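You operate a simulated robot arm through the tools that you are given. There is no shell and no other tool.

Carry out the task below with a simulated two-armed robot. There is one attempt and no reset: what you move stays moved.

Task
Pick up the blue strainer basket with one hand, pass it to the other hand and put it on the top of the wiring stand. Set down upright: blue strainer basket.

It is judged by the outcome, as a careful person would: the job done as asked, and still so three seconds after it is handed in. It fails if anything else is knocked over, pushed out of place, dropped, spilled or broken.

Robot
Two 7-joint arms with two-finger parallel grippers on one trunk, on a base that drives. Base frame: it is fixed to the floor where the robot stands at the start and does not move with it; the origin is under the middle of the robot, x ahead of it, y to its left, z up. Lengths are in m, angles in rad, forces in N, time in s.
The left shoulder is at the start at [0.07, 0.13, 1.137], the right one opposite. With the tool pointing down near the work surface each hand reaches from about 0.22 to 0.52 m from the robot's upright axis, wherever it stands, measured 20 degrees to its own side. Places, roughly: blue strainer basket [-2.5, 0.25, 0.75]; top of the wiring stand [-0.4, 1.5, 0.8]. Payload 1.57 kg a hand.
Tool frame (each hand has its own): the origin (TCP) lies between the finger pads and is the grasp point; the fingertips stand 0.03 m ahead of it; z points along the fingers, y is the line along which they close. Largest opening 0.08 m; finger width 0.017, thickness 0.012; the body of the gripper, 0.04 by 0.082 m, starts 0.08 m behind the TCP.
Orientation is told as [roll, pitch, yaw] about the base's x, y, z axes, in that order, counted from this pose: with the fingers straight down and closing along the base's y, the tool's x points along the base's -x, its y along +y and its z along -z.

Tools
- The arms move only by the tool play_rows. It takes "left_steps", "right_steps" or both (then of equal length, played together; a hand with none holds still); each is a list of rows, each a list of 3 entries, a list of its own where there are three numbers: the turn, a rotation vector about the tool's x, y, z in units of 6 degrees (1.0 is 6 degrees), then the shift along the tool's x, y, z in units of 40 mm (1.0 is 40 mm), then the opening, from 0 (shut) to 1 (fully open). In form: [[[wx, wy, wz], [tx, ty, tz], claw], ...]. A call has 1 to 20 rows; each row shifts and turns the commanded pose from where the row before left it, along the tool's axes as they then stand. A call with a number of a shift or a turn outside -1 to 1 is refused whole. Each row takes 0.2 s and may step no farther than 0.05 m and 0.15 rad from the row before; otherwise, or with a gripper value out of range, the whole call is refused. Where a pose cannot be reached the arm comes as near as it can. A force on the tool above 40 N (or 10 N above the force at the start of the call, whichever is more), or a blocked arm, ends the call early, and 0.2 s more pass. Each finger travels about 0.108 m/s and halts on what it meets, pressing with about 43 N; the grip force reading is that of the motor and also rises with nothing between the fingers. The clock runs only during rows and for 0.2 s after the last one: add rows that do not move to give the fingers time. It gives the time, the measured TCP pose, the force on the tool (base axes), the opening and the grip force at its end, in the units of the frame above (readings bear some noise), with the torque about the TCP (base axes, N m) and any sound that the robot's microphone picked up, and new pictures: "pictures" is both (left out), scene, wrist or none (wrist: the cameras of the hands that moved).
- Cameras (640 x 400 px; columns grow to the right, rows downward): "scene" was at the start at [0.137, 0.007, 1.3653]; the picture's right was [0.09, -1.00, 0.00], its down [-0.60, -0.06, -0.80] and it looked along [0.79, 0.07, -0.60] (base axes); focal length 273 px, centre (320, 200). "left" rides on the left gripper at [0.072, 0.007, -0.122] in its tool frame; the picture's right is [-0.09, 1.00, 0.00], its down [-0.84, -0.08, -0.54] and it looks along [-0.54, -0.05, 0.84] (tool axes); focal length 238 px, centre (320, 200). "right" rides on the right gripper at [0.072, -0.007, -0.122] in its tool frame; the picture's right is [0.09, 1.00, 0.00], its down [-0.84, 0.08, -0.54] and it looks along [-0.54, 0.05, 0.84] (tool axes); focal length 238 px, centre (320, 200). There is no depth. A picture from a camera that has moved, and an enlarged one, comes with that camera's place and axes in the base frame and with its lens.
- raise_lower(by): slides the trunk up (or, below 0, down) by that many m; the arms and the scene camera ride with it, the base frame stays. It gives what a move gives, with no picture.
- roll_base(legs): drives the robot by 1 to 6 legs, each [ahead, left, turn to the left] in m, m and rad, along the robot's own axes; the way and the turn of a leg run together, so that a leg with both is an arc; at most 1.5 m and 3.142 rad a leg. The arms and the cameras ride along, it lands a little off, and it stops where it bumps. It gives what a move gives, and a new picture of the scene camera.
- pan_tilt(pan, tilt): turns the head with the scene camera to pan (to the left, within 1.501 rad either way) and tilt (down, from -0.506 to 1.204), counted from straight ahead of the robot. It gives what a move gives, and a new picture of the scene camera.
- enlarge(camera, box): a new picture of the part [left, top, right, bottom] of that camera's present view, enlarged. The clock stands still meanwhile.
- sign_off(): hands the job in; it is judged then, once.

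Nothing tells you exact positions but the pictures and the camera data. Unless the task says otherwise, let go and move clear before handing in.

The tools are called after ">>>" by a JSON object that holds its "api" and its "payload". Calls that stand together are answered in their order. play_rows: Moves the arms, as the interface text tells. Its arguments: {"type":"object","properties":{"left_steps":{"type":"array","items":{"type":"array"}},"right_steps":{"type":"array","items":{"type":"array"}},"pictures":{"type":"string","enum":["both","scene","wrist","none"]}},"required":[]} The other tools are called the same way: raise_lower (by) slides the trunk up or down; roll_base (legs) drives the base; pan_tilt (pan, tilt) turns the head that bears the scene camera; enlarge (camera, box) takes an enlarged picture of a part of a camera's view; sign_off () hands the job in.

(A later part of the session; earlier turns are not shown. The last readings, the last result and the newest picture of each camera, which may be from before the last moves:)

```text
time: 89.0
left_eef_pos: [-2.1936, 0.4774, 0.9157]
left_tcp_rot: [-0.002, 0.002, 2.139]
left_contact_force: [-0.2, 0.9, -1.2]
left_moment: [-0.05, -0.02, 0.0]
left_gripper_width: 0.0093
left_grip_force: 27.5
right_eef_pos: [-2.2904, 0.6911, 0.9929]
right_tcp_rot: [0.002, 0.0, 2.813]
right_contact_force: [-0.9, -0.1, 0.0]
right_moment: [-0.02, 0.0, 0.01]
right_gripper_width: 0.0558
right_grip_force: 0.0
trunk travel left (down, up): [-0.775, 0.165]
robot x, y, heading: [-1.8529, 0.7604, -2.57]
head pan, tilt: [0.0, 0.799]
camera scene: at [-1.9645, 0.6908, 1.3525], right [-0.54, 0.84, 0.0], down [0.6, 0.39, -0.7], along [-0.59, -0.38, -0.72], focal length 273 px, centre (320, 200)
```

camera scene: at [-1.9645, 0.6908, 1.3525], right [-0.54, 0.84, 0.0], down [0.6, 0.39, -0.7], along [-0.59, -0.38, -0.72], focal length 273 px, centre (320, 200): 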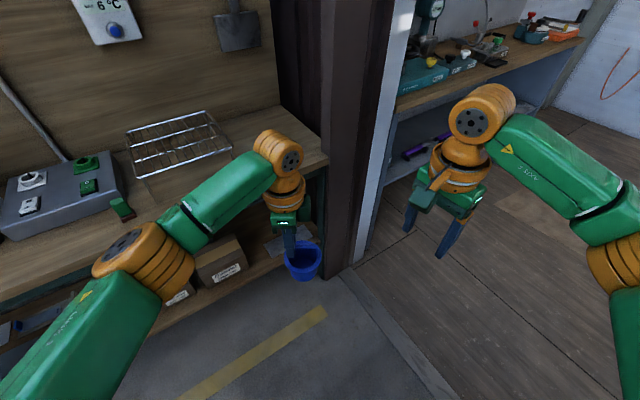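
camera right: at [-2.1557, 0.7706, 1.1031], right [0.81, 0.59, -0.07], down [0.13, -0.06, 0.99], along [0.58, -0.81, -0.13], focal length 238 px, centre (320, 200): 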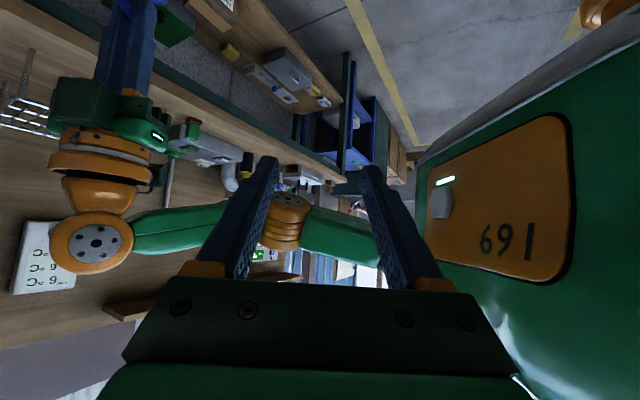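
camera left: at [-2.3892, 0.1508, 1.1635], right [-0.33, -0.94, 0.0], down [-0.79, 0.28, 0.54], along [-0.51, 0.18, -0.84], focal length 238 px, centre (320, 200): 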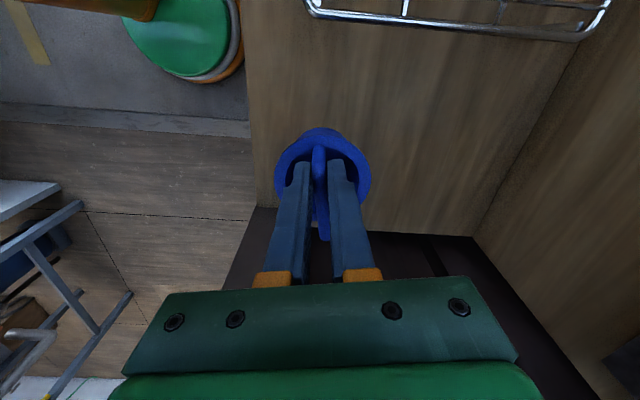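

That direction works; I'll continue to -90° and then tilt the right hand so its fingers point left-down.

>>> {"api": "play_rows", "payload": {"right_steps": [[[0, 0, 0.92], [0, 0, 0], 0.7], [[0, 0, 0.92], [0, 0, 0], 0.7], [[0, 0, 0.92], [0, 0, 0], 0.7], [[0, 0, 0.92], [0, 0, 0], 0.7], [[0, 0, 0.92], [0, 0, 0], 0.7], [[0, 0, 0.92], [0, 0, 0], 0.7], [[0, 0, 0.92], [0, 0, 0], 0.7], [[0, 0, 0], [0, 0, 0], 0.7]], "pictures": "none"}}

>>> {"api": "play_rows", "payload": {"right_steps": [[[0, 0.926, 0], [0, 0, 0], 0.7], [[0, 0.926, 0], [0, 0, 0], 0.7], [[0, 0.926, 0], [0, 0, 0], 0.7], [[0, 0.926, 0], [0, 0, 0], 0.7], [[0, 0.926, 0], [0, 0, 0], 0.7], [[0, 0.926, 0], [0, 0, 0], 0.7], [[0, 0.926, 0], [0, 0, 0], 0.7], [[0, 0.926, 0], [0, 0, 0], 0.7], [[0, 0.926, 0], [0, 0, 0], 0.7], [[0, 0, 0], [0, 0, 0], 0.7]]}}

```text
time: 90.8
left_eef_pos: [-2.1921, 0.4775, 0.9161]
left_tcp_rot: [-0.003, 0.001, 2.137]
left_contact_force: [-0.5, 0.0, -1.0]
left_moment: [-0.01, -0.02, 0.0]
left_gripper_width: 0.0095
left_grip_force: 27.8
right_eef_pos: [-2.2907, 0.6926, 0.9942]
right_tcp_rot: [0.001, 0.0, 2.139]
right_contact_force: [0.1, -0.4, 0.1]
right_moment: [0.04, -0.03, -0.01]
right_gripper_width: 0.0559
right_grip_force: 0.0
trunk travel left (down, up): [-0.775, 0.165]
robot x, y, heading: [-1.8545, 0.7641, -2.573]
head pan, tilt: [0.0, 0.799]
```

```text
time: 93.0
left_eef_pos: [-2.193, 0.4776, 0.9159]
left_tcp_rot: [-0.002, -0.001, 2.139]
left_contact_force: [0.4, 0.0, -0.4]
left_moment: [-0.06, 0.0, 0.02]
left_gripper_width: 0.0094
left_grip_force: 27.5
right_eef_pos: [-2.2913, 0.6918, 0.9937]
right_tcp_rot: [0.002, 0.874, 2.142]
right_contact_force: [-1.0, 0.4, 0.6]
right_moment: [-0.01, 0.0, 0.0]
right_gripper_width: 0.0559
right_grip_force: 0.1
trunk travel left (down, up): [-0.775, 0.165]
robot x, y, heading: [-1.852, 0.7642, -2.571]
head pan, tilt: [0.0, 0.799]
camera scene: at [-1.9644, 0.6908, 1.3525], right [-0.54, 0.84, 0.0], down [0.6, 0.39, -0.7], along [-0.59, -0.38, -0.72], focal length 273 px, centre (320, 200)
camera right: at [-2.31, 0.7354, 1.1268], right [-0.81, -0.59, 0.07], down [-0.58, 0.76, -0.29], along [0.12, -0.28, -0.95], focal length 238 px, centre (320, 200)
```

scene: 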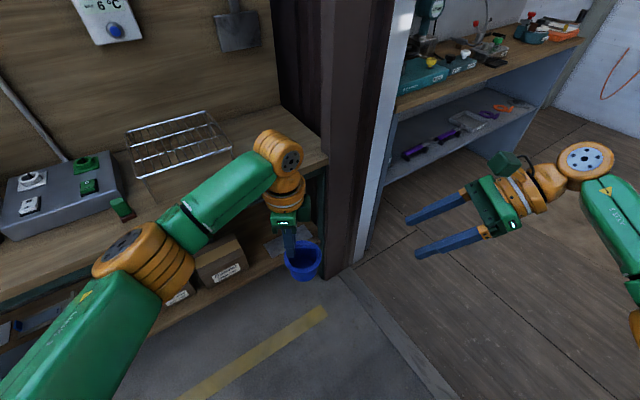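
right: 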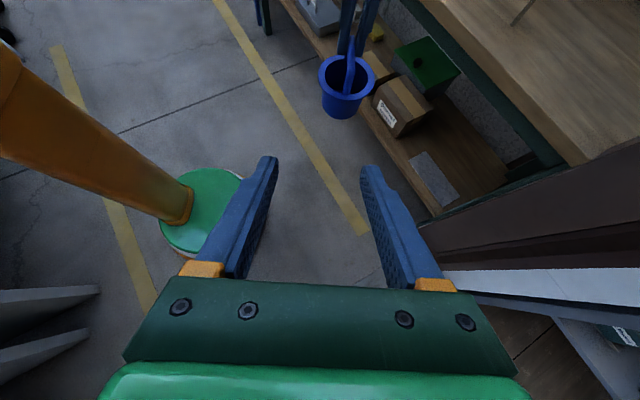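

Now the right hand is in the wanted pose and sees the basket. I'll take a closer look at the free half of the handle.

>>> {"api": "enlarge", "payload": {"camera": "right", "box": [290, 20, 410, 130]}}

>>> {"api": "enlarge", "payload": {"camera": "scene", "box": [240, 190, 360, 290]}}

```text
3.64 times, centred on (350, 75) of right
camera zoom: at [-2.31, 0.7354, 1.1268], right [-0.81, -0.59, 0.07], down [-0.58, 0.76, -0.29], along [0.12, -0.28, -0.95], focal length 867 px, centre (211, 654)
```

zoom: 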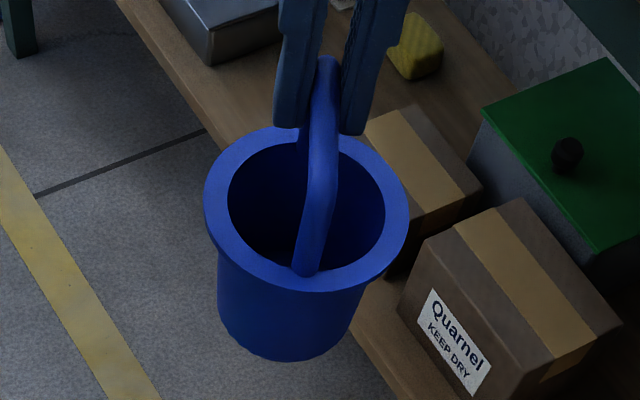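

```text
4.00 times, centred on (300, 240) of scene
camera zoom: at [-1.9644, 0.6908, 1.3525], right [-0.54, 0.84, 0.0], down [0.6, 0.39, -0.7], along [-0.59, -0.38, -0.72], focal length 1091 px, centre (400, 40)
```

zoom: 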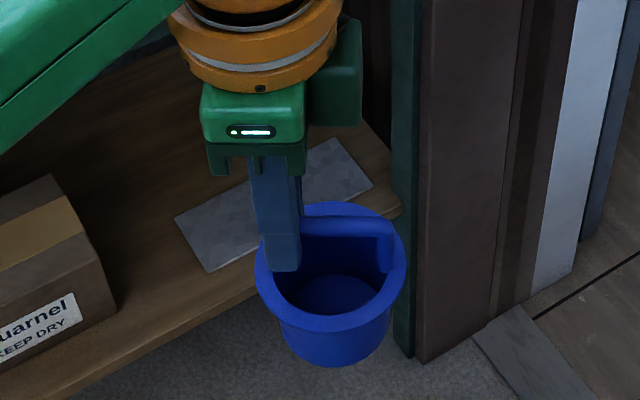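

The bar's free stretch runs from about left 0.012 to 0.048 at 0.438 m ahead. I'll go to a pre-grasp 8 cm back along the finger axis.

>>> {"api": "play_rows", "payload": {"right_steps": [[[0, 0, 0], [0.39, 0.19, 0.7], 0.7], [[0, 0, 0], [0.39, 0.19, 0.7], 0.7], [[0, 0, 0], [0.39, 0.19, 0.7], 0.7], [[0, 0, 0], [0.39, 0.19, 0.7], 0.7], [[0, 0, 0], [0, 0, 0], 0.7]]}}

>>> {"api": "enlarge", "payload": {"camera": "right", "box": [220, 20, 420, 170]}}

>>> {"api": "enlarge", "payload": {"camera": "scene", "box": [240, 170, 420, 290]}}

```text
time: 94.2
left_eef_pos: [-2.1922, 0.4789, 0.9172]
left_tcp_rot: [-0.001, 0.0, 2.137]
left_contact_force: [1.0, -0.6, -1.0]
left_moment: [0.01, -0.01, 0.0]
left_gripper_width: 0.0092
left_grip_force: 27.4
right_eef_pos: [-2.2481, 0.5707, 0.9688]
right_tcp_rot: [0.002, 0.875, 2.142]
right_contact_force: [-0.3, 0.6, 0.5]
right_moment: [-0.02, 0.0, 0.0]
right_gripper_width: 0.0559
right_grip_force: 0.0
trunk travel left (down, up): [-0.775, 0.165]
robot x, y, heading: [-1.8563, 0.7599, -2.569]
head pan, tilt: [0.0, 0.799]
camera scene: at [-1.9646, 0.6914, 1.3525], right [-0.54, 0.84, 0.0], down [0.6, 0.39, -0.7], along [-0.59, -0.38, -0.72], focal length 273 px, centre (320, 200)
camera right: at [-2.2672, 0.6138, 1.1024], right [-0.81, -0.59, 0.07], down [-0.58, 0.76, -0.29], along [0.12, -0.28, -0.95], focal length 238 px, centre (320, 200)
```

scene: 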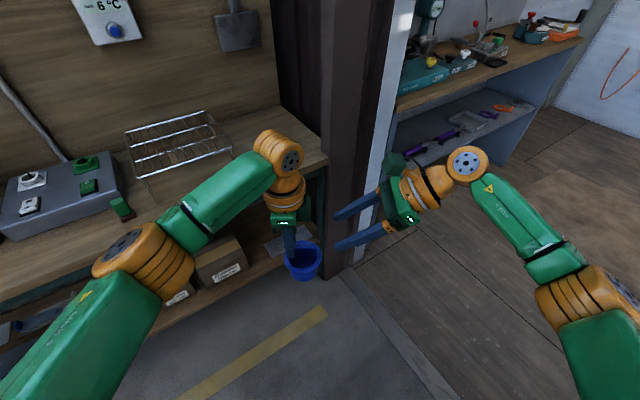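
right: 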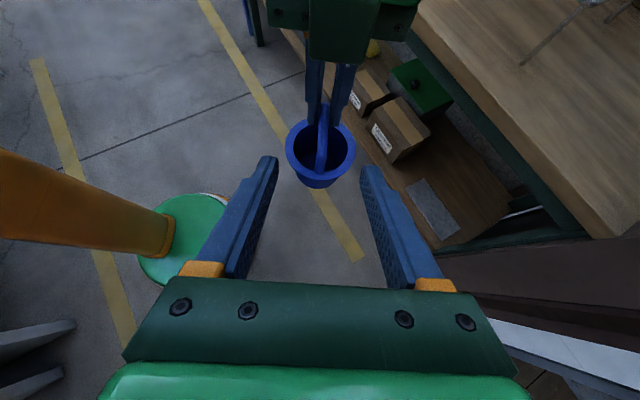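

```text
2.67 times, centred on (320, 95) of right
camera zoom: at [-2.2672, 0.6138, 1.1024], right [-0.81, -0.59, 0.07], down [-0.58, 0.76, -0.29], along [0.12, -0.28, -0.95], focal length 636 px, centre (320, 480)
```

zoom: 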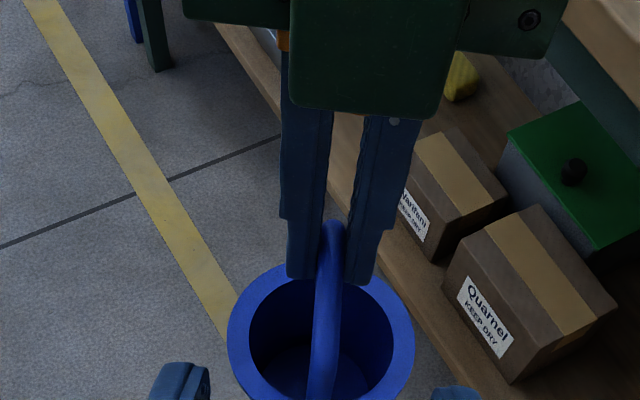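

```text
3.33 times, centred on (330, 230) of scene
camera zoom: at [-1.9646, 0.6914, 1.3525], right [-0.54, 0.84, 0.0], down [0.6, 0.39, -0.7], along [-0.59, -0.38, -0.72], focal length 909 px, centre (287, 100)
```

zoom: 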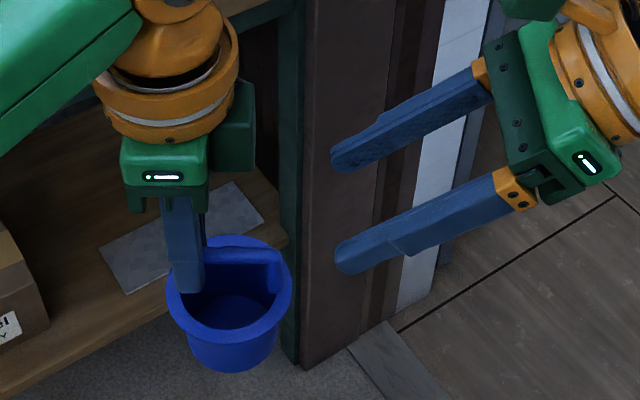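

Alignment looks good. I'll advance most of the way along the fingers and check once more.

>>> {"api": "play_rows", "payload": {"right_steps": [[[0, 0, 0], [0.02, 0.03, 0.5], 0.7], [[0, 0, 0], [0.02, 0.03, 0.5], 0.7], [[0, 0, 0], [0, 0, 0.5], 0.7], [[0, 0, 0], [0, 0, 0], 0.7]]}}

>>> {"api": "enlarge", "payload": {"camera": "right", "box": [220, 80, 420, 230]}}

>>> {"api": "enlarge", "payload": {"camera": "scene", "box": [240, 190, 390, 290]}}

```text
time: 95.2
left_eef_pos: [-2.1918, 0.4773, 0.9163]
left_tcp_rot: [-0.002, 0.0, 2.138]
left_contact_force: [-0.3, -1.2, -0.9]
left_moment: [-0.04, -0.01, 0.0]
left_gripper_width: 0.0091
left_grip_force: 27.8
right_eef_pos: [-2.2254, 0.5278, 0.9313]
right_tcp_rot: [0.002, 0.873, 2.144]
right_contact_force: [0.6, 0.3, 0.9]
right_moment: [-0.01, -0.01, 0.01]
right_gripper_width: 0.0561
right_grip_force: 0.1
trunk travel left (down, up): [-0.775, 0.165]
robot x, y, heading: [-1.8554, 0.7653, -2.573]
head pan, tilt: [0.0, 0.799]
camera scene: at [-1.9645, 0.6909, 1.3525], right [-0.54, 0.84, 0.0], down [0.6, 0.39, -0.7], along [-0.59, -0.38, -0.72], focal length 273 px, centre (320, 200)
camera right: at [-2.2443, 0.571, 1.0645], right [-0.81, -0.59, 0.07], down [-0.58, 0.76, -0.29], along [0.12, -0.28, -0.95], focal length 238 px, centre (320, 200)
```

scene: 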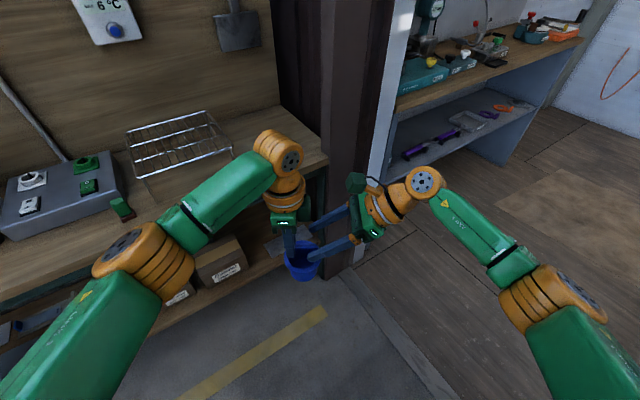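
right: 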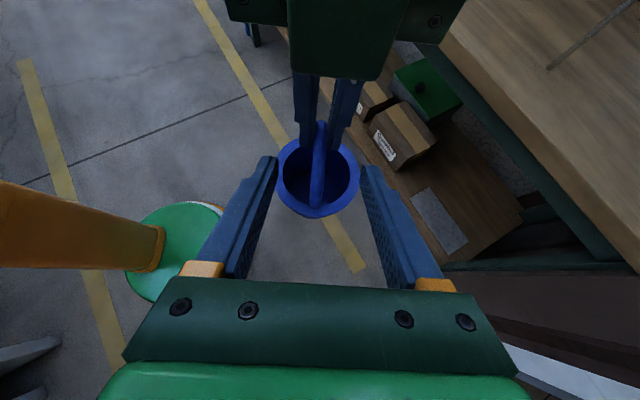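

```text
2.67 times, centred on (320, 155) of right
camera zoom: at [-2.2443, 0.571, 1.0645], right [-0.81, -0.59, 0.07], down [-0.58, 0.76, -0.29], along [0.12, -0.28, -0.95], focal length 636 px, centre (320, 320)
```

zoom: 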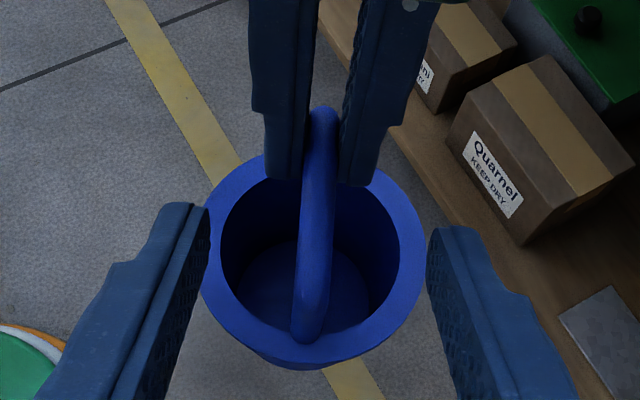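

```text
4.00 times, centred on (315, 240) of scene
camera zoom: at [-1.9645, 0.6909, 1.3525], right [-0.54, 0.84, 0.0], down [0.6, 0.39, -0.7], along [-0.59, -0.38, -0.72], focal length 1091 px, centre (340, 40)
```

zoom: 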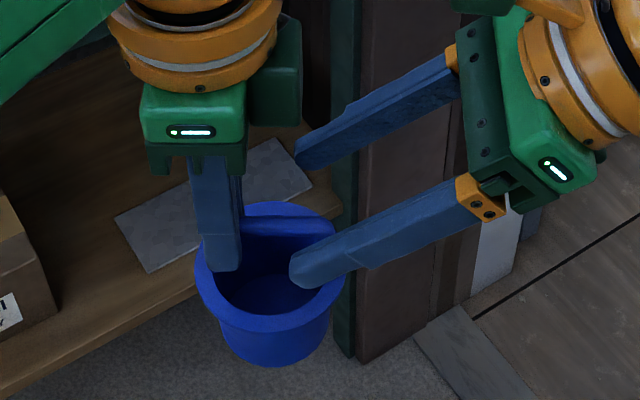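

The handle is centred between the right fingers. I'll advance the last 2 cm and close the right gripper while the left still holds.

>>> {"api": "play_rows", "payload": {"right_steps": [[[0, 0, 0], [0, 0, 0.25], 0.7], [[0, 0, 0], [0, 0, 0.25], 0.7], [[0, 0, 0], [0, 0, 0], 0.5], [[0, 0, 0], [0, 0, 0], 0.3], [[0, 0, 0], [0, 0, 0], 0.15], [[0, 0, 0], [0, 0, 0], 0], [[0, 0, 0], [0, 0, 0], 0], [[0, 0, 0], [0, 0, 0], 0]]}}

>>> {"api": "enlarge", "payload": {"camera": "right", "box": [220, 80, 420, 230]}}

>>> {"api": "enlarge", "payload": {"camera": "scene", "box": [240, 190, 390, 290]}}

```text
time: 97.0
left_eef_pos: [-2.1927, 0.4779, 0.9161]
left_tcp_rot: [-0.001, 0.002, 2.139]
left_contact_force: [-1.8, -0.1, -0.2]
left_moment: [-0.05, 0.03, 0.01]
left_gripper_width: 0.0093
left_grip_force: 27.5
right_eef_pos: [-2.217, 0.5157, 0.9189]
right_tcp_rot: [0.0, 0.876, 2.143]
right_contact_force: [2.4, 1.3, -0.4]
right_moment: [0.02, 0.02, 0.05]
right_gripper_width: 0.0088
right_grip_force: 27.0
trunk travel left (down, up): [-0.775, 0.165]
robot x, y, heading: [-1.8577, 0.7632, -2.569]
head pan, tilt: [0.0, 0.799]
camera scene: at [-1.9645, 0.6908, 1.3525], right [-0.54, 0.84, 0.0], down [0.6, 0.39, -0.7], along [-0.59, -0.38, -0.72], focal length 273 px, centre (320, 200)
camera right: at [-2.2355, 0.5584, 1.052], right [-0.81, -0.59, 0.07], down [-0.58, 0.76, -0.29], along [0.12, -0.28, -0.95], focal length 238 px, centre (320, 200)
```

scene: 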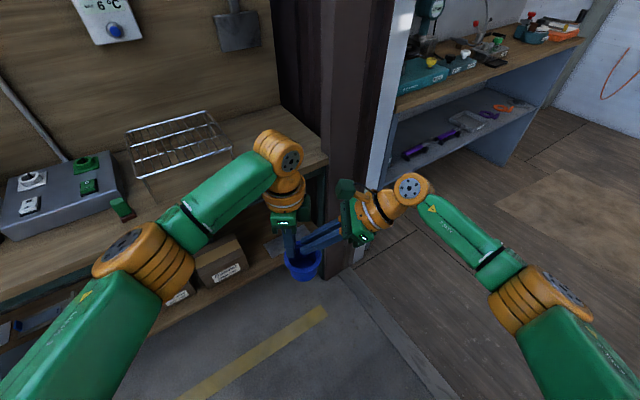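
right: 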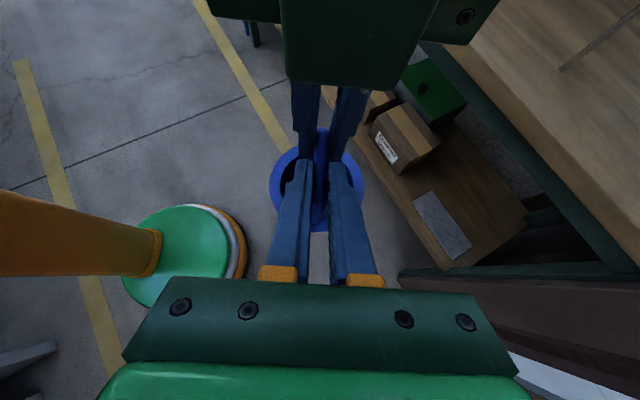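

```text
2.67 times, centred on (320, 155) of right
camera zoom: at [-2.2355, 0.5584, 1.052], right [-0.81, -0.59, 0.07], down [-0.58, 0.76, -0.29], along [0.12, -0.28, -0.95], focal length 636 px, centre (320, 320)
```

zoom: 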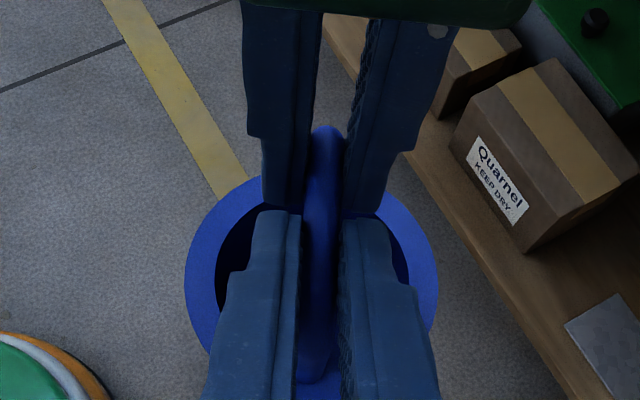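

```text
4.00 times, centred on (315, 240) of scene
camera zoom: at [-1.9645, 0.6908, 1.3525], right [-0.54, 0.84, 0.0], down [0.6, 0.39, -0.7], along [-0.59, -0.38, -0.72], focal length 1091 px, centre (340, 40)
```

zoom: 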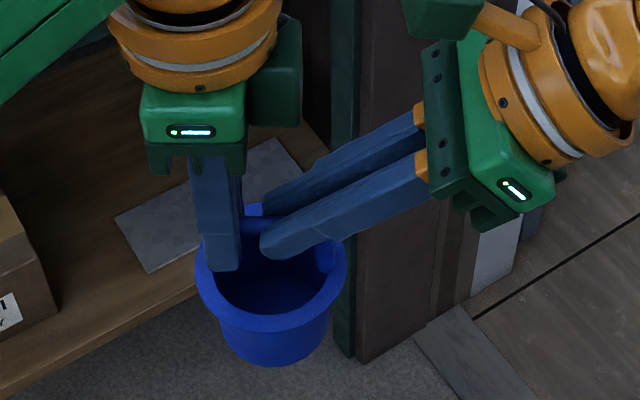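

Both hands hold the handle now. I'll release with the left and withdraw it up, then to the left.

>>> {"api": "play_rows", "payload": {"left_steps": [[[0, 0, 0], [0, 0, 0], 0.2], [[0, 0, 0], [0, 0, 0], 0.4], [[0, 0, 0], [0, 0, 0], 0.4], [[0, 0, 0], [0, 0, -0.4], 0.4], [[0, 0, 0], [0, 0, -0.6], 0.4], [[0, 0, 0], [0.2, 0, -0.6], 0.4], [[0, 0, 0], [0.7, 0, -0.6], 0.4], [[0, 0, 0], [0.8, 0, -0.5], 0.4], [[0, 0, 0], [0.8, 0, -0.5], 0.4], [[0, 0, 0], [0.8, 0, 0], 0.4], [[0, 0, 0], [0, 0, 0], 0.4]]}}

>>> {"api": "enlarge", "payload": {"camera": "scene", "box": [240, 190, 390, 290]}}

>>> {"api": "enlarge", "payload": {"camera": "right", "box": [200, 80, 440, 230]}}

```text
time: 99.4
left_eef_pos: [-2.122, 0.3659, 1.0457]
left_tcp_rot: [-0.002, 0.001, 2.138]
left_contact_force: [-0.5, 1.0, -0.1]
left_moment: [-0.02, -0.02, -0.01]
left_gripper_width: 0.0319
left_grip_force: 0.1
right_eef_pos: [-2.2172, 0.5149, 0.9183]
right_tcp_rot: [0.001, 0.873, 2.144]
right_contact_force: [-1.2, 0.0, 0.0]
right_moment: [-0.01, 0.01, -0.02]
right_gripper_width: 0.0089
right_grip_force: 27.5
trunk travel left (down, up): [-0.775, 0.165]
robot x, y, heading: [-1.8563, 0.7618, -2.571]
head pan, tilt: [0.0, 0.799]
camera scene: at [-1.9648, 0.6911, 1.3525], right [-0.54, 0.84, 0.0], down [0.6, 0.39, -0.7], along [-0.59, -0.38, -0.72], focal length 273 px, centre (320, 200)
camera left: at [-2.0893, 0.3011, 1.168], right [-0.89, -0.46, 0.0], down [-0.39, 0.75, 0.54], along [-0.25, 0.48, -0.84], focal length 238 px, centre (320, 200)
```

scene: 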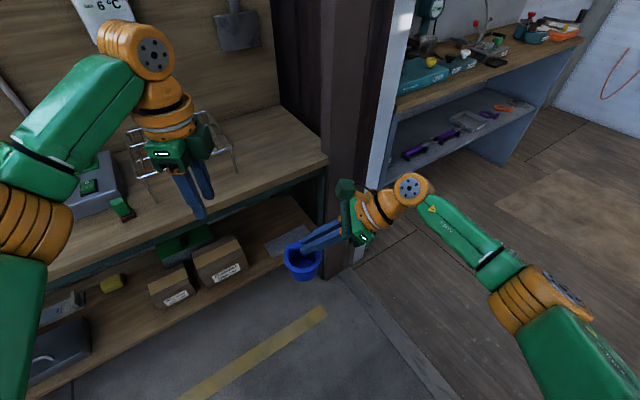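
left: 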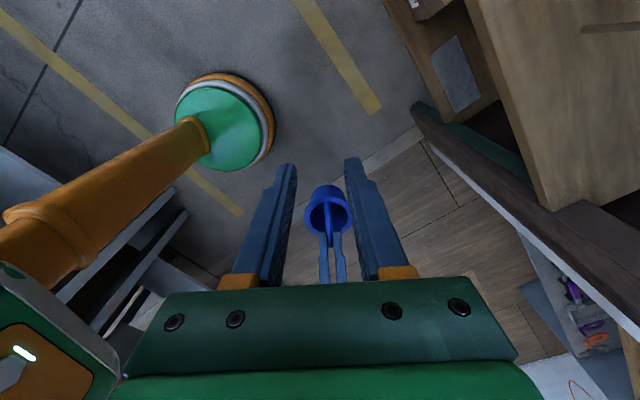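

```text
4.00 times, centred on (315, 240) of scene
camera zoom: at [-1.9648, 0.6911, 1.3525], right [-0.54, 0.84, 0.0], down [0.6, 0.39, -0.7], along [-0.59, -0.38, -0.72], focal length 1091 px, centre (340, 40)
```

zoom: 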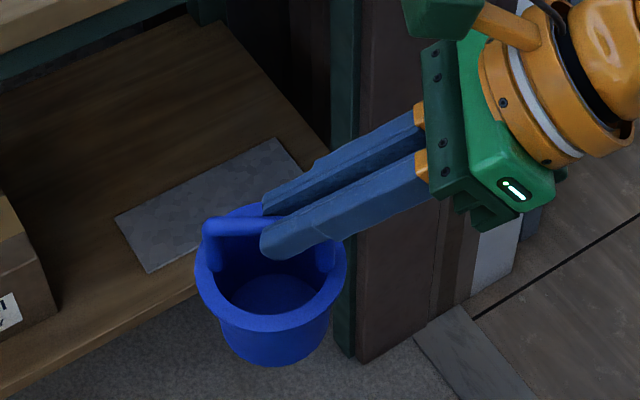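

```text
2.67 times, centred on (320, 155) of right
camera zoom: at [-2.2358, 0.5587, 1.052], right [-0.81, -0.59, 0.07], down [-0.58, 0.76, -0.29], along [0.12, -0.28, -0.95], focal length 636 px, centre (320, 320)
```

zoom: 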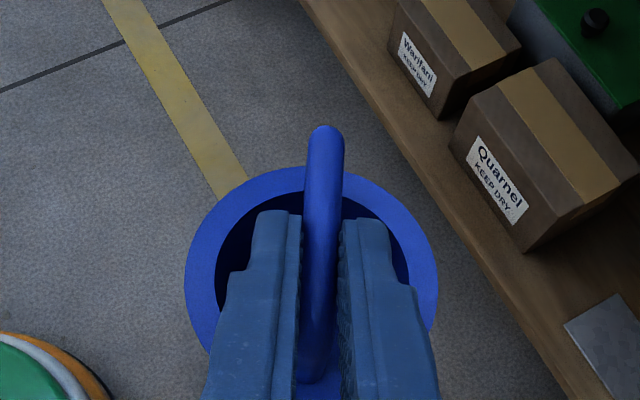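

The basket is now in the right hand, hanging level. I'll raise it a bit for travel and turn the base left to face back along the aisle.

>>> {"api": "play_rows", "payload": {"right_steps": [[[0, 0, 0], [0.38, 0, -0.32], 0], [[0, 0, 0], [0.38, 0, -0.32], 0], [[0, 0, 0], [0.38, 0, -0.32], 0], [[0, 0, 0], [0.38, 0, -0.32], 0], [[0, 0, 0], [0.38, 0, -0.32], 0], [[0, 0, 0], [0, 0, 0], 0]], "pictures": "none"}}

>>> {"api": "roll_base", "payload": {"legs": [[0, 0, 1.06], [0, 0, 1.07]]}}

>>> {"api": "pan_tilt", "payload": {"pan": 0.5, "tilt": 0.45}}

```text
time: 100.8
left_eef_pos: [-2.1216, 0.3662, 1.0447]
left_tcp_rot: [-0.004, -0.001, 2.139]
left_contact_force: [-0.9, 0.0, 0.4]
left_moment: [0.0, 0.01, 0.01]
left_gripper_width: 0.0319
left_grip_force: 0.0
right_eef_pos: [-2.2157, 0.5158, 1.0195]
right_tcp_rot: [0.0, 0.874, 2.143]
right_contact_force: [0.2, 0.0, -1.4]
right_moment: [0.01, 0.03, 0.01]
right_gripper_width: 0.0088
right_grip_force: 27.6
trunk travel left (down, up): [-0.775, 0.165]
robot x, y, heading: [-1.8564, 0.7636, -2.577]
head pan, tilt: [0.0, 0.799]
```

```text
time: 106.5
left_eef_pos: [-1.3751, 0.7334, 1.0443]
left_tcp_rot: [-0.002, 0.0, -2.043]
left_contact_force: [-0.4, -1.0, 0.4]
left_moment: [0.02, 0.03, 0.02]
left_gripper_width: 0.032
left_grip_force: 0.0
right_eef_pos: [-1.4568, 0.5767, 1.0195]
right_tcp_rot: [0.001, 0.875, -2.037]
right_contact_force: [0.2, -0.3, 0.0]
right_moment: [-0.01, 0.03, 0.0]
right_gripper_width: 0.009
right_grip_force: 27.8
trunk travel left (down, up): [-0.775, 0.165]
robot x, y, heading: [-1.8539, 0.7623, -0.467]
head pan, tilt: [0.0, 0.799]
camera scene: at [-1.737, 0.7023, 1.3525], right [-0.45, -0.89, 0.0], down [-0.64, 0.32, -0.7], along [0.62, -0.31, -0.72], focal length 273 px, centre (320, 200)
```

scene: 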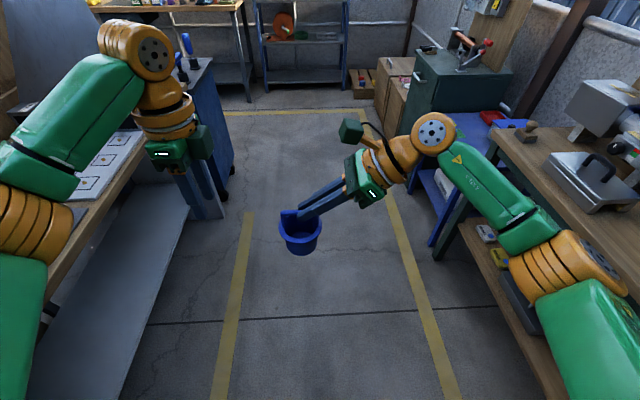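

```text
time: 107.4
left_eef_pos: [-1.3774, 0.7324, 1.0447]
left_tcp_rot: [0.0, 0.0, -2.042]
left_contact_force: [1.3, 0.6, -0.3]
left_moment: [0.0, -0.04, 0.02]
left_gripper_width: 0.032
left_grip_force: 0.1
right_eef_pos: [-1.4572, 0.5775, 1.0199]
right_tcp_rot: [0.003, 0.875, -2.037]
right_contact_force: [-0.9, 1.0, -1.5]
right_moment: [0.0, 0.01, 0.0]
right_gripper_width: 0.0091
right_grip_force: 27.3
trunk travel left (down, up): [-0.775, 0.165]
robot x, y, heading: [-1.8561, 0.7653, -0.466]
head pan, tilt: [0.499, 0.45]
camera scene: at [-1.7171, 0.7417, 1.3829], right [0.03, -1.0, 0.0], down [-0.44, -0.01, -0.9], along [0.9, 0.03, -0.44], focal length 273 px, centre (320, 200)
```

scene: 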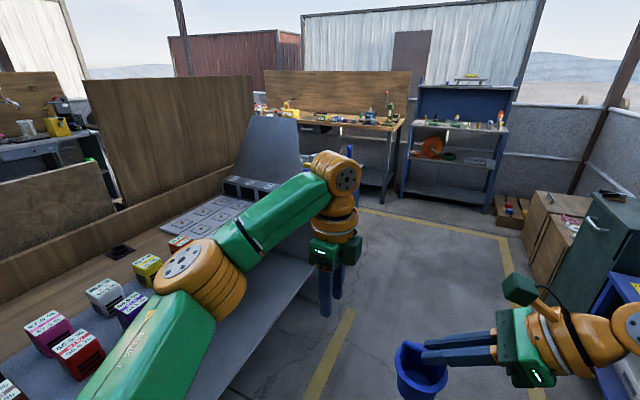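

>>> {"api": "pan_tilt", "payload": {"pan": 1.1, "tilt": 0.3}}

>>> {"api": "enlarge", "payload": {"camera": "scene", "box": [200, 60, 640, 330]}}

```text
time: 108.4
left_eef_pos: [-1.3756, 0.733, 1.0455]
left_tcp_rot: [-0.001, 0.001, -2.041]
left_contact_force: [0.2, -0.2, -0.6]
left_moment: [0.01, 0.01, 0.01]
left_gripper_width: 0.0321
left_grip_force: 0.1
right_eef_pos: [-1.458, 0.5768, 1.0187]
right_tcp_rot: [0.002, 0.872, -2.038]
right_contact_force: [0.4, -0.2, -1.1]
right_moment: [-0.04, 0.04, 0.01]
right_gripper_width: 0.0088
right_grip_force: 27.9
trunk travel left (down, up): [-0.775, 0.165]
robot x, y, heading: [-1.8533, 0.7647, -0.473]
head pan, tilt: [1.1, 0.3]
camera scene: at [-1.7335, 0.794, 1.3969], right [0.59, -0.81, 0.0], down [-0.24, -0.17, -0.96], along [0.77, 0.56, -0.3], focal length 273 px, centre (320, 200)
```

scene: 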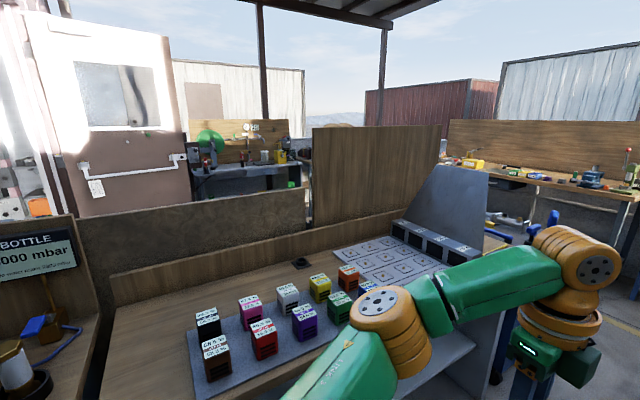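

```text
1.45 times, centred on (420, 195) of scene
camera zoom: at [-1.7335, 0.794, 1.3969], right [0.59, -0.81, 0.0], down [-0.24, -0.17, -0.96], along [0.77, 0.56, -0.3], focal length 397 px, centre (174, 207)
```

zoom: 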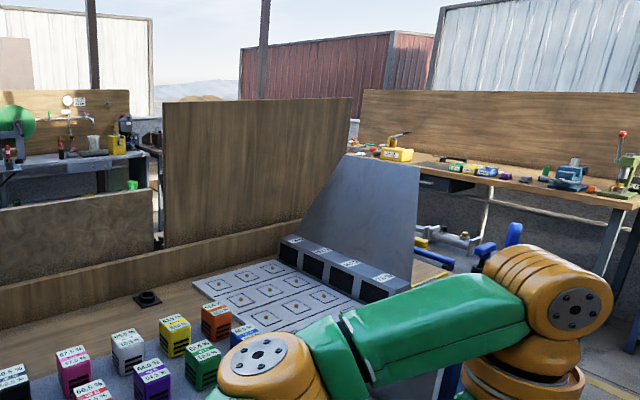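

Judging from the aisle geometry, the target [-0.4, 1.5] lies behind the tall wooden partition, so I must go around the blue bench. I'll drive back along the aisle.

>>> {"api": "roll_base", "payload": {"legs": [[1.5, 0, 0.02]]}}

>>> {"api": "pan_tilt", "payload": {"pan": 0.9, "tilt": 0.4}}

```text
time: 115.8
left_eef_pos: [-0.0505, 0.0622, 1.0459]
left_tcp_rot: [-0.003, 0.0, -2.042]
left_contact_force: [-0.5, 0.0, -0.3]
left_moment: [-0.03, -0.01, 0.0]
left_gripper_width: 0.032
left_grip_force: 0.0
right_eef_pos: [-0.1328, -0.0946, 1.0192]
right_tcp_rot: [0.002, 0.874, -2.037]
right_contact_force: [0.1, -0.4, 0.0]
right_moment: [-0.03, 0.0, 0.04]
right_gripper_width: 0.009
right_grip_force: 27.4
trunk travel left (down, up): [-0.775, 0.165]
robot x, y, heading: [-0.5309, 0.0927, -0.464]
head pan, tilt: [1.1, 0.3]
camera scene: at [-0.4085, 0.1235, 1.3969], right [0.59, -0.81, 0.0], down [-0.24, -0.17, -0.96], along [0.77, 0.56, -0.3], focal length 273 px, centre (320, 200)
```

scene: 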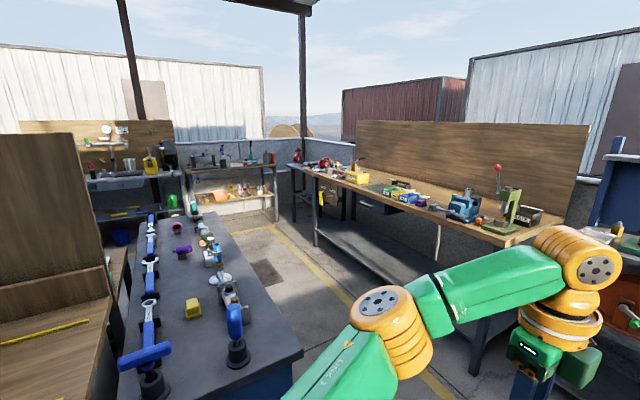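

```text
time: 116.5
left_eef_pos: [-0.0513, 0.062, 1.0444]
left_tcp_rot: [-0.002, 0.001, -2.044]
left_contact_force: [-0.2, -0.2, 0.4]
left_moment: [0.0, 0.01, 0.02]
left_gripper_width: 0.0322
left_grip_force: 0.0
right_eef_pos: [-0.1323, -0.0948, 1.0194]
right_tcp_rot: [0.001, 0.874, -2.038]
right_contact_force: [-0.7, -0.7, -1.3]
right_moment: [-0.02, -0.02, -0.03]
right_gripper_width: 0.0088
right_grip_force: 27.2
trunk travel left (down, up): [-0.775, 0.165]
robot x, y, heading: [-0.5292, 0.0946, -0.469]
head pan, tilt: [0.901, 0.4]
camera scene: at [-0.3993, 0.1071, 1.3876], right [0.42, -0.91, 0.0], down [-0.35, -0.16, -0.92], along [0.84, 0.39, -0.39], focal length 273 px, centre (320, 200)
```

scene: 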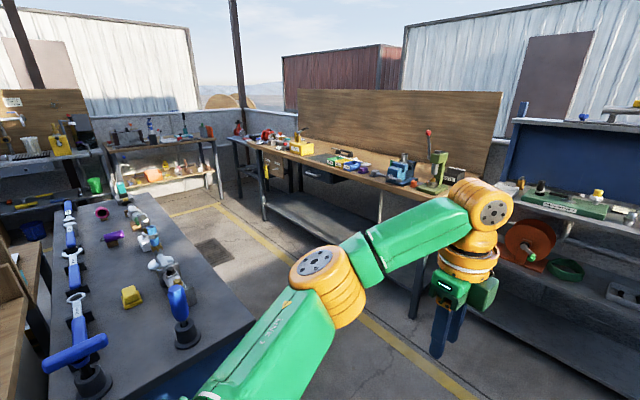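

I see a bench strip behind the tall partition beside the blue bench. I'll continue around the blue bench's near corner and turn left into the next aisle.

>>> {"api": "roll_base", "payload": {"legs": [[0.82, 0, 0.0], [0, 0, 1.58]]}}

>>> {"api": "pan_tilt", "payload": {"pan": 0.4, "tilt": 0.45}}

```text
time: 124.7
left_eef_pos: [0.2306, 0.1985, 1.0441]
left_tcp_rot: [-0.003, 0.0, -0.475]
left_contact_force: [-1.0, 0.5, 0.3]
left_moment: [0.0, -0.02, 0.01]
left_gripper_width: 0.032
left_grip_force: 0.1
right_eef_pos: [0.3868, 0.1169, 1.0188]
right_tcp_rot: [0.002, 0.874, -0.472]
right_contact_force: [0.2, 0.2, -0.9]
right_moment: [-0.02, -0.03, -0.02]
right_gripper_width: 0.0088
right_grip_force: 27.6
trunk travel left (down, up): [-0.775, 0.165]
robot x, y, heading: [0.2001, -0.2801, 1.098]
head pan, tilt: [0.901, 0.4]
camera scene: at [0.1835, -0.1503, 1.3876], right [0.91, 0.41, 0.0], down [0.16, -0.35, -0.92], along [-0.38, 0.84, -0.39], focal length 273 px, centre (320, 200)
```

scene: 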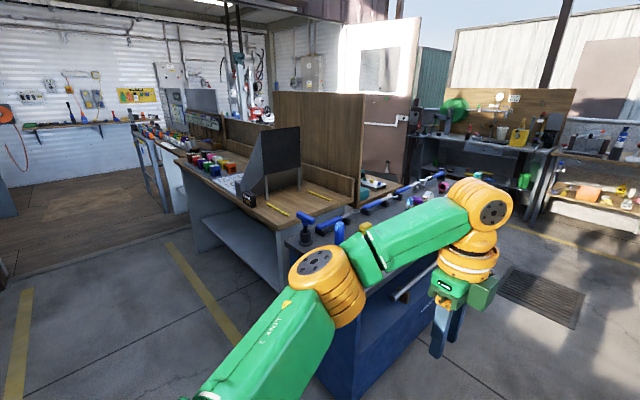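

```text
time: 125.6
left_eef_pos: [0.2316, 0.1984, 1.045]
left_tcp_rot: [-0.001, 0.0, -0.477]
left_contact_force: [-0.4, 0.1, -0.6]
left_moment: [0.01, 0.01, 0.01]
left_gripper_width: 0.0322
left_grip_force: 0.0
right_eef_pos: [0.3869, 0.1154, 1.0186]
right_tcp_rot: [0.005, 0.874, -0.472]
right_contact_force: [0.2, 0.1, -0.5]
right_moment: [-0.02, -0.07, 0.0]
right_gripper_width: 0.0089
right_grip_force: 27.6
trunk travel left (down, up): [-0.775, 0.165]
robot x, y, heading: [0.1948, -0.2797, 1.098]
head pan, tilt: [0.4, 0.45]
camera scene: at [0.2283, -0.143, 1.383], right [1.0, -0.07, 0.0], down [-0.03, -0.43, -0.9], along [0.07, 0.9, -0.44], focal length 273 px, centre (320, 200)
```

scene: 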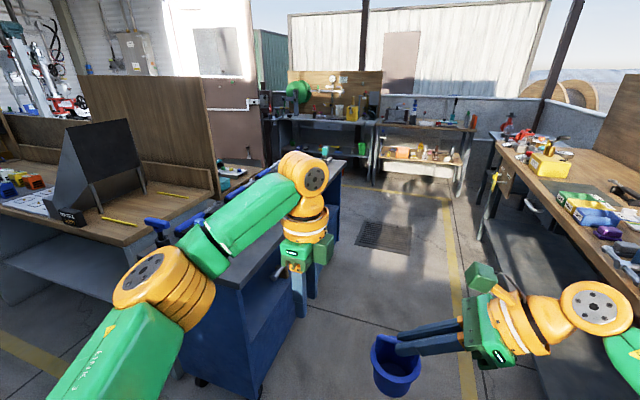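

The aisle between the blue bench and the workbench is about 1.1 m wide. I'll centre myself and drive ahead alongside the blue bench.

>>> {"api": "roll_base", "payload": {"legs": [[0, -0.07, 0.03], [1.2, 0, 0]]}}

>>> {"api": "pan_tilt", "payload": {"pan": 1.0, "tilt": 0.4}}

```text
time: 132.4
left_eef_pos: [0.799, 1.2664, 1.0446]
left_tcp_rot: [0.001, -0.001, -0.444]
left_contact_force: [-0.2, -0.2, 0.3]
left_moment: [0.02, -0.03, 0.02]
left_gripper_width: 0.032
left_grip_force: 0.1
right_eef_pos: [0.9564, 1.1897, 1.0196]
right_tcp_rot: [0.004, 0.874, -0.438]
right_contact_force: [-0.9, -0.8, -1.3]
right_moment: [-0.02, 0.0, -0.02]
right_gripper_width: 0.0089
right_grip_force: 27.1
trunk travel left (down, up): [-0.775, 0.165]
robot x, y, heading: [0.7807, 0.7892, 1.13]
head pan, tilt: [0.4, 0.45]
camera scene: at [0.8071, 0.9248, 1.383], right [1.0, -0.04, 0.0], down [-0.02, -0.43, -0.9], along [0.04, 0.9, -0.44], focal length 273 px, centre (320, 200)
```

scene: 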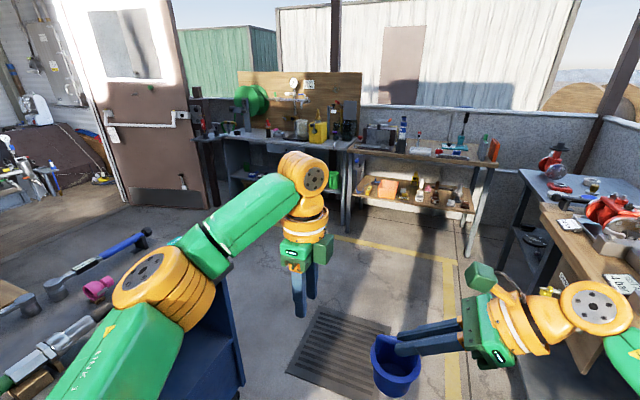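

```text
time: 133.4
left_eef_pos: [0.7997, 1.2674, 1.0441]
left_tcp_rot: [0.001, 0.0, -0.445]
left_contact_force: [-0.1, 0.1, -0.2]
left_moment: [0.0, 0.01, 0.0]
left_gripper_width: 0.032
left_grip_force: 0.0
right_eef_pos: [0.9572, 1.1885, 1.0195]
right_tcp_rot: [0.002, 0.876, -0.442]
right_contact_force: [0.9, -0.1, -0.9]
right_moment: [-0.04, -0.05, 0.04]
right_gripper_width: 0.0088
right_grip_force: 28.3
trunk travel left (down, up): [-0.775, 0.165]
robot x, y, heading: [0.7844, 0.7884, 1.129]
head pan, tilt: [1.0, 0.4]
camera scene: at [0.7545, 0.9121, 1.3876], right [0.85, 0.53, 0.0], down [0.21, -0.33, -0.92], along [-0.49, 0.78, -0.39], focal length 273 px, centre (320, 200)
```

scene: 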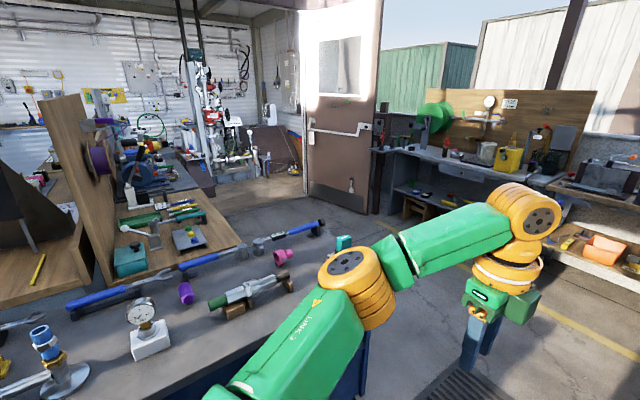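

>>> {"api": "enlarge", "payload": {"camera": "scene", "box": [40, 80, 300, 290]}}

>>> {"api": "pan_tilt", "payload": {"pan": 1.4, "tilt": 0.45}}

>>> {"api": "enlarge", "payload": {"camera": "scene", "box": [160, 80, 420, 280]}}

```text
1.90 times, centred on (170, 185) of scene
camera zoom: at [0.7545, 0.9121, 1.3876], right [0.85, 0.53, 0.0], down [0.21, -0.33, -0.92], along [-0.49, 0.78, -0.39], focal length 519 px, centre (606, 229)
```

zoom: 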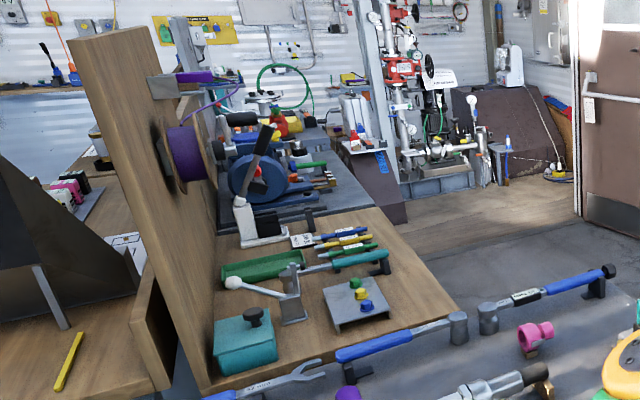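

```text
time: 134.2
left_eef_pos: [0.7984, 1.2673, 1.0454]
left_tcp_rot: [0.001, -0.001, -0.444]
left_contact_force: [-0.1, 0.6, -0.1]
left_moment: [0.0, 0.01, -0.04]
left_gripper_width: 0.032
left_grip_force: 0.1
right_eef_pos: [0.9574, 1.1896, 1.0195]
right_tcp_rot: [0.002, 0.875, -0.44]
right_contact_force: [0.0, -1.2, -0.4]
right_moment: [-0.02, -0.01, 0.01]
right_gripper_width: 0.0088
right_grip_force: 27.9
trunk travel left (down, up): [-0.775, 0.165]
robot x, y, heading: [0.7811, 0.7915, 1.129]
head pan, tilt: [1.4, 0.45]
camera scene: at [0.7284, 0.8864, 1.383], right [0.58, 0.82, 0.0], down [0.36, -0.25, -0.9], along [-0.74, 0.52, -0.44], focal length 273 px, centre (320, 200)
```

scene: 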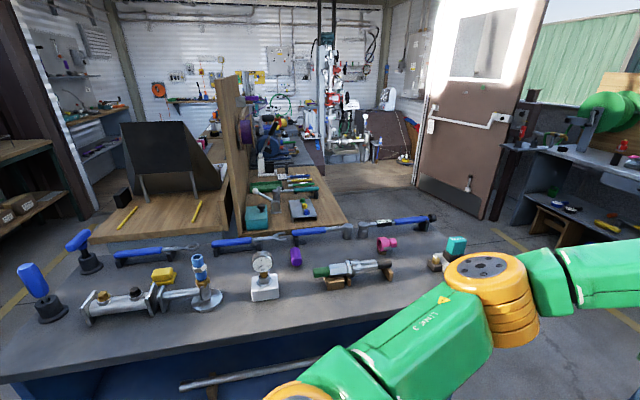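

```text
2.00 times, centred on (290, 180) of scene
camera zoom: at [0.7284, 0.8864, 1.383], right [0.58, 0.82, 0.0], down [0.36, -0.25, -0.9], along [-0.74, 0.52, -0.44], focal length 545 px, centre (380, 240)
```

zoom: 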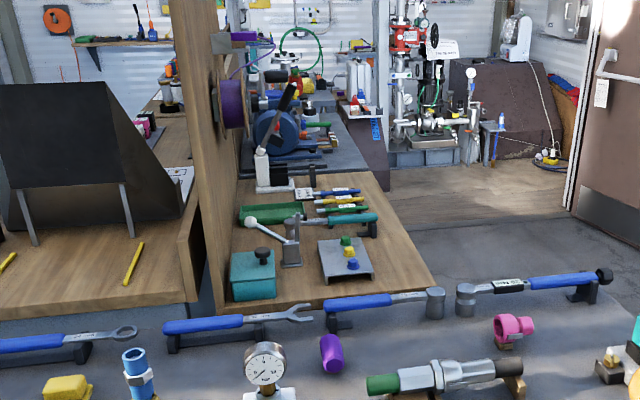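

The bench behind the partition carries the wire spool, crimpers and stripper — that is the wiring stand (top roughly e.g. centre [-0.43, 1.50]), matching the hint. I'll drive round the end of the blue bench to reach its open side.

>>> {"api": "pan_tilt", "payload": {"pan": 0.3, "tilt": 0.5}}

>>> {"api": "roll_base", "payload": {"legs": [[1.3, 0, 0], [0, 0, 1.57]]}}

>>> {"api": "pan_tilt", "payload": {"pan": 0.7, "tilt": 0.5}}

```text
time: 135.6
left_eef_pos: [0.7986, 1.2683, 1.0442]
left_tcp_rot: [-0.003, 0.002, -0.445]
left_contact_force: [0.4, 0.1, -1.2]
left_moment: [0.0, 0.02, -0.01]
left_gripper_width: 0.0318
left_grip_force: 0.1
right_eef_pos: [0.9579, 1.1897, 1.0195]
right_tcp_rot: [0.002, 0.874, -0.442]
right_contact_force: [0.4, -0.2, -1.3]
right_moment: [-0.01, -0.06, 0.01]
right_gripper_width: 0.0086
right_grip_force: 27.5
trunk travel left (down, up): [-0.775, 0.165]
robot x, y, heading: [0.7814, 0.7888, 1.135]
head pan, tilt: [0.3, 0.499]
camera scene: at [0.8162, 0.9236, 1.3785], right [0.99, -0.14, 0.0], down [-0.07, -0.47, -0.88], along [0.12, 0.87, -0.48], focal length 273 px, centre (320, 200)
```

scene: 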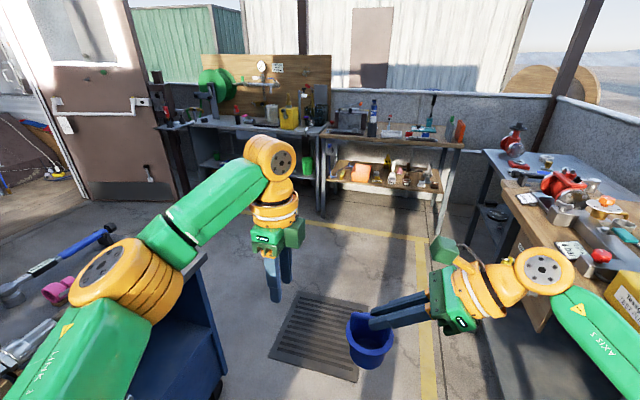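

```text
time: 145.8
left_eef_pos: [0.8716, 1.9873, 1.0453]
left_tcp_rot: [0.0, -0.001, 1.065]
left_contact_force: [-0.8, 0.3, 0.4]
left_moment: [0.0, -0.01, -0.04]
left_gripper_width: 0.0322
left_grip_force: 0.0
right_eef_pos: [0.957, 2.1399, 1.0191]
right_tcp_rot: [0.001, 0.876, 1.068]
right_contact_force: [-0.6, -0.6, -1.1]
right_moment: [-0.02, -0.06, 0.0]
right_gripper_width: 0.0088
right_grip_force: 27.4
trunk travel left (down, up): [-0.775, 0.165]
robot x, y, heading: [1.3452, 1.9406, 2.643]
head pan, tilt: [0.3, 0.499]
camera scene: at [1.2137, 1.9826, 1.3785], right [0.2, 0.98, 0.0], down [0.47, -0.1, -0.88], along [-0.86, 0.18, -0.48], focal length 273 px, centre (320, 200)
```

scene: 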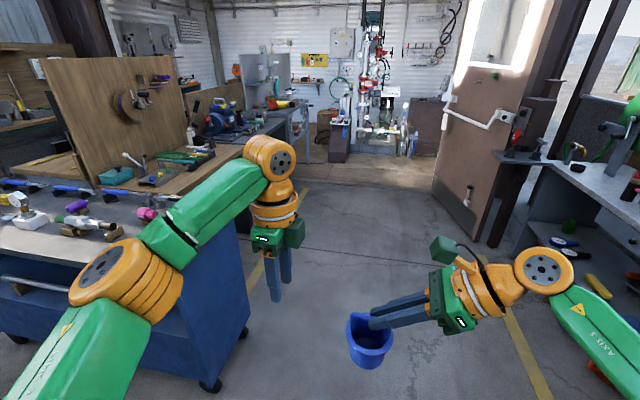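

```text
time: 146.6
left_eef_pos: [0.8692, 1.9878, 1.0455]
left_tcp_rot: [-0.001, 0.0, 1.063]
left_contact_force: [0.7, -0.5, -0.1]
left_moment: [0.02, -0.02, 0.01]
left_gripper_width: 0.0322
left_grip_force: 0.1
right_eef_pos: [0.9566, 2.1419, 1.0197]
right_tcp_rot: [0.002, 0.874, 1.069]
right_contact_force: [-0.1, 0.3, -0.3]
right_moment: [0.02, -0.03, 0.02]
right_gripper_width: 0.0089
right_grip_force: 27.2
trunk travel left (down, up): [-0.775, 0.165]
robot x, y, heading: [1.3512, 1.9392, 2.639]
head pan, tilt: [0.7, 0.499]
camera scene: at [1.2135, 1.9464, 1.3785], right [-0.19, 0.98, 0.0], down [0.47, 0.09, -0.88], along [-0.86, -0.17, -0.48], focal length 273 px, centre (320, 200)
```

scene: 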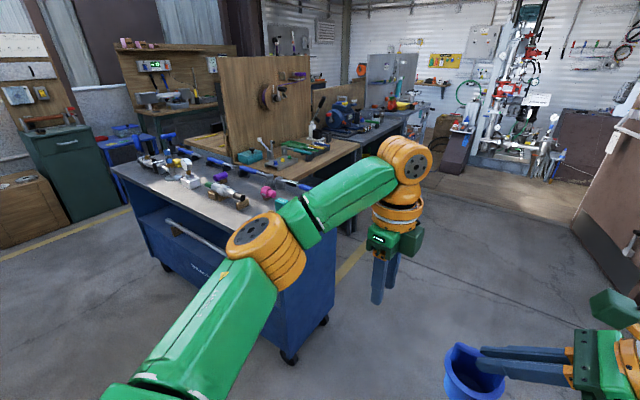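

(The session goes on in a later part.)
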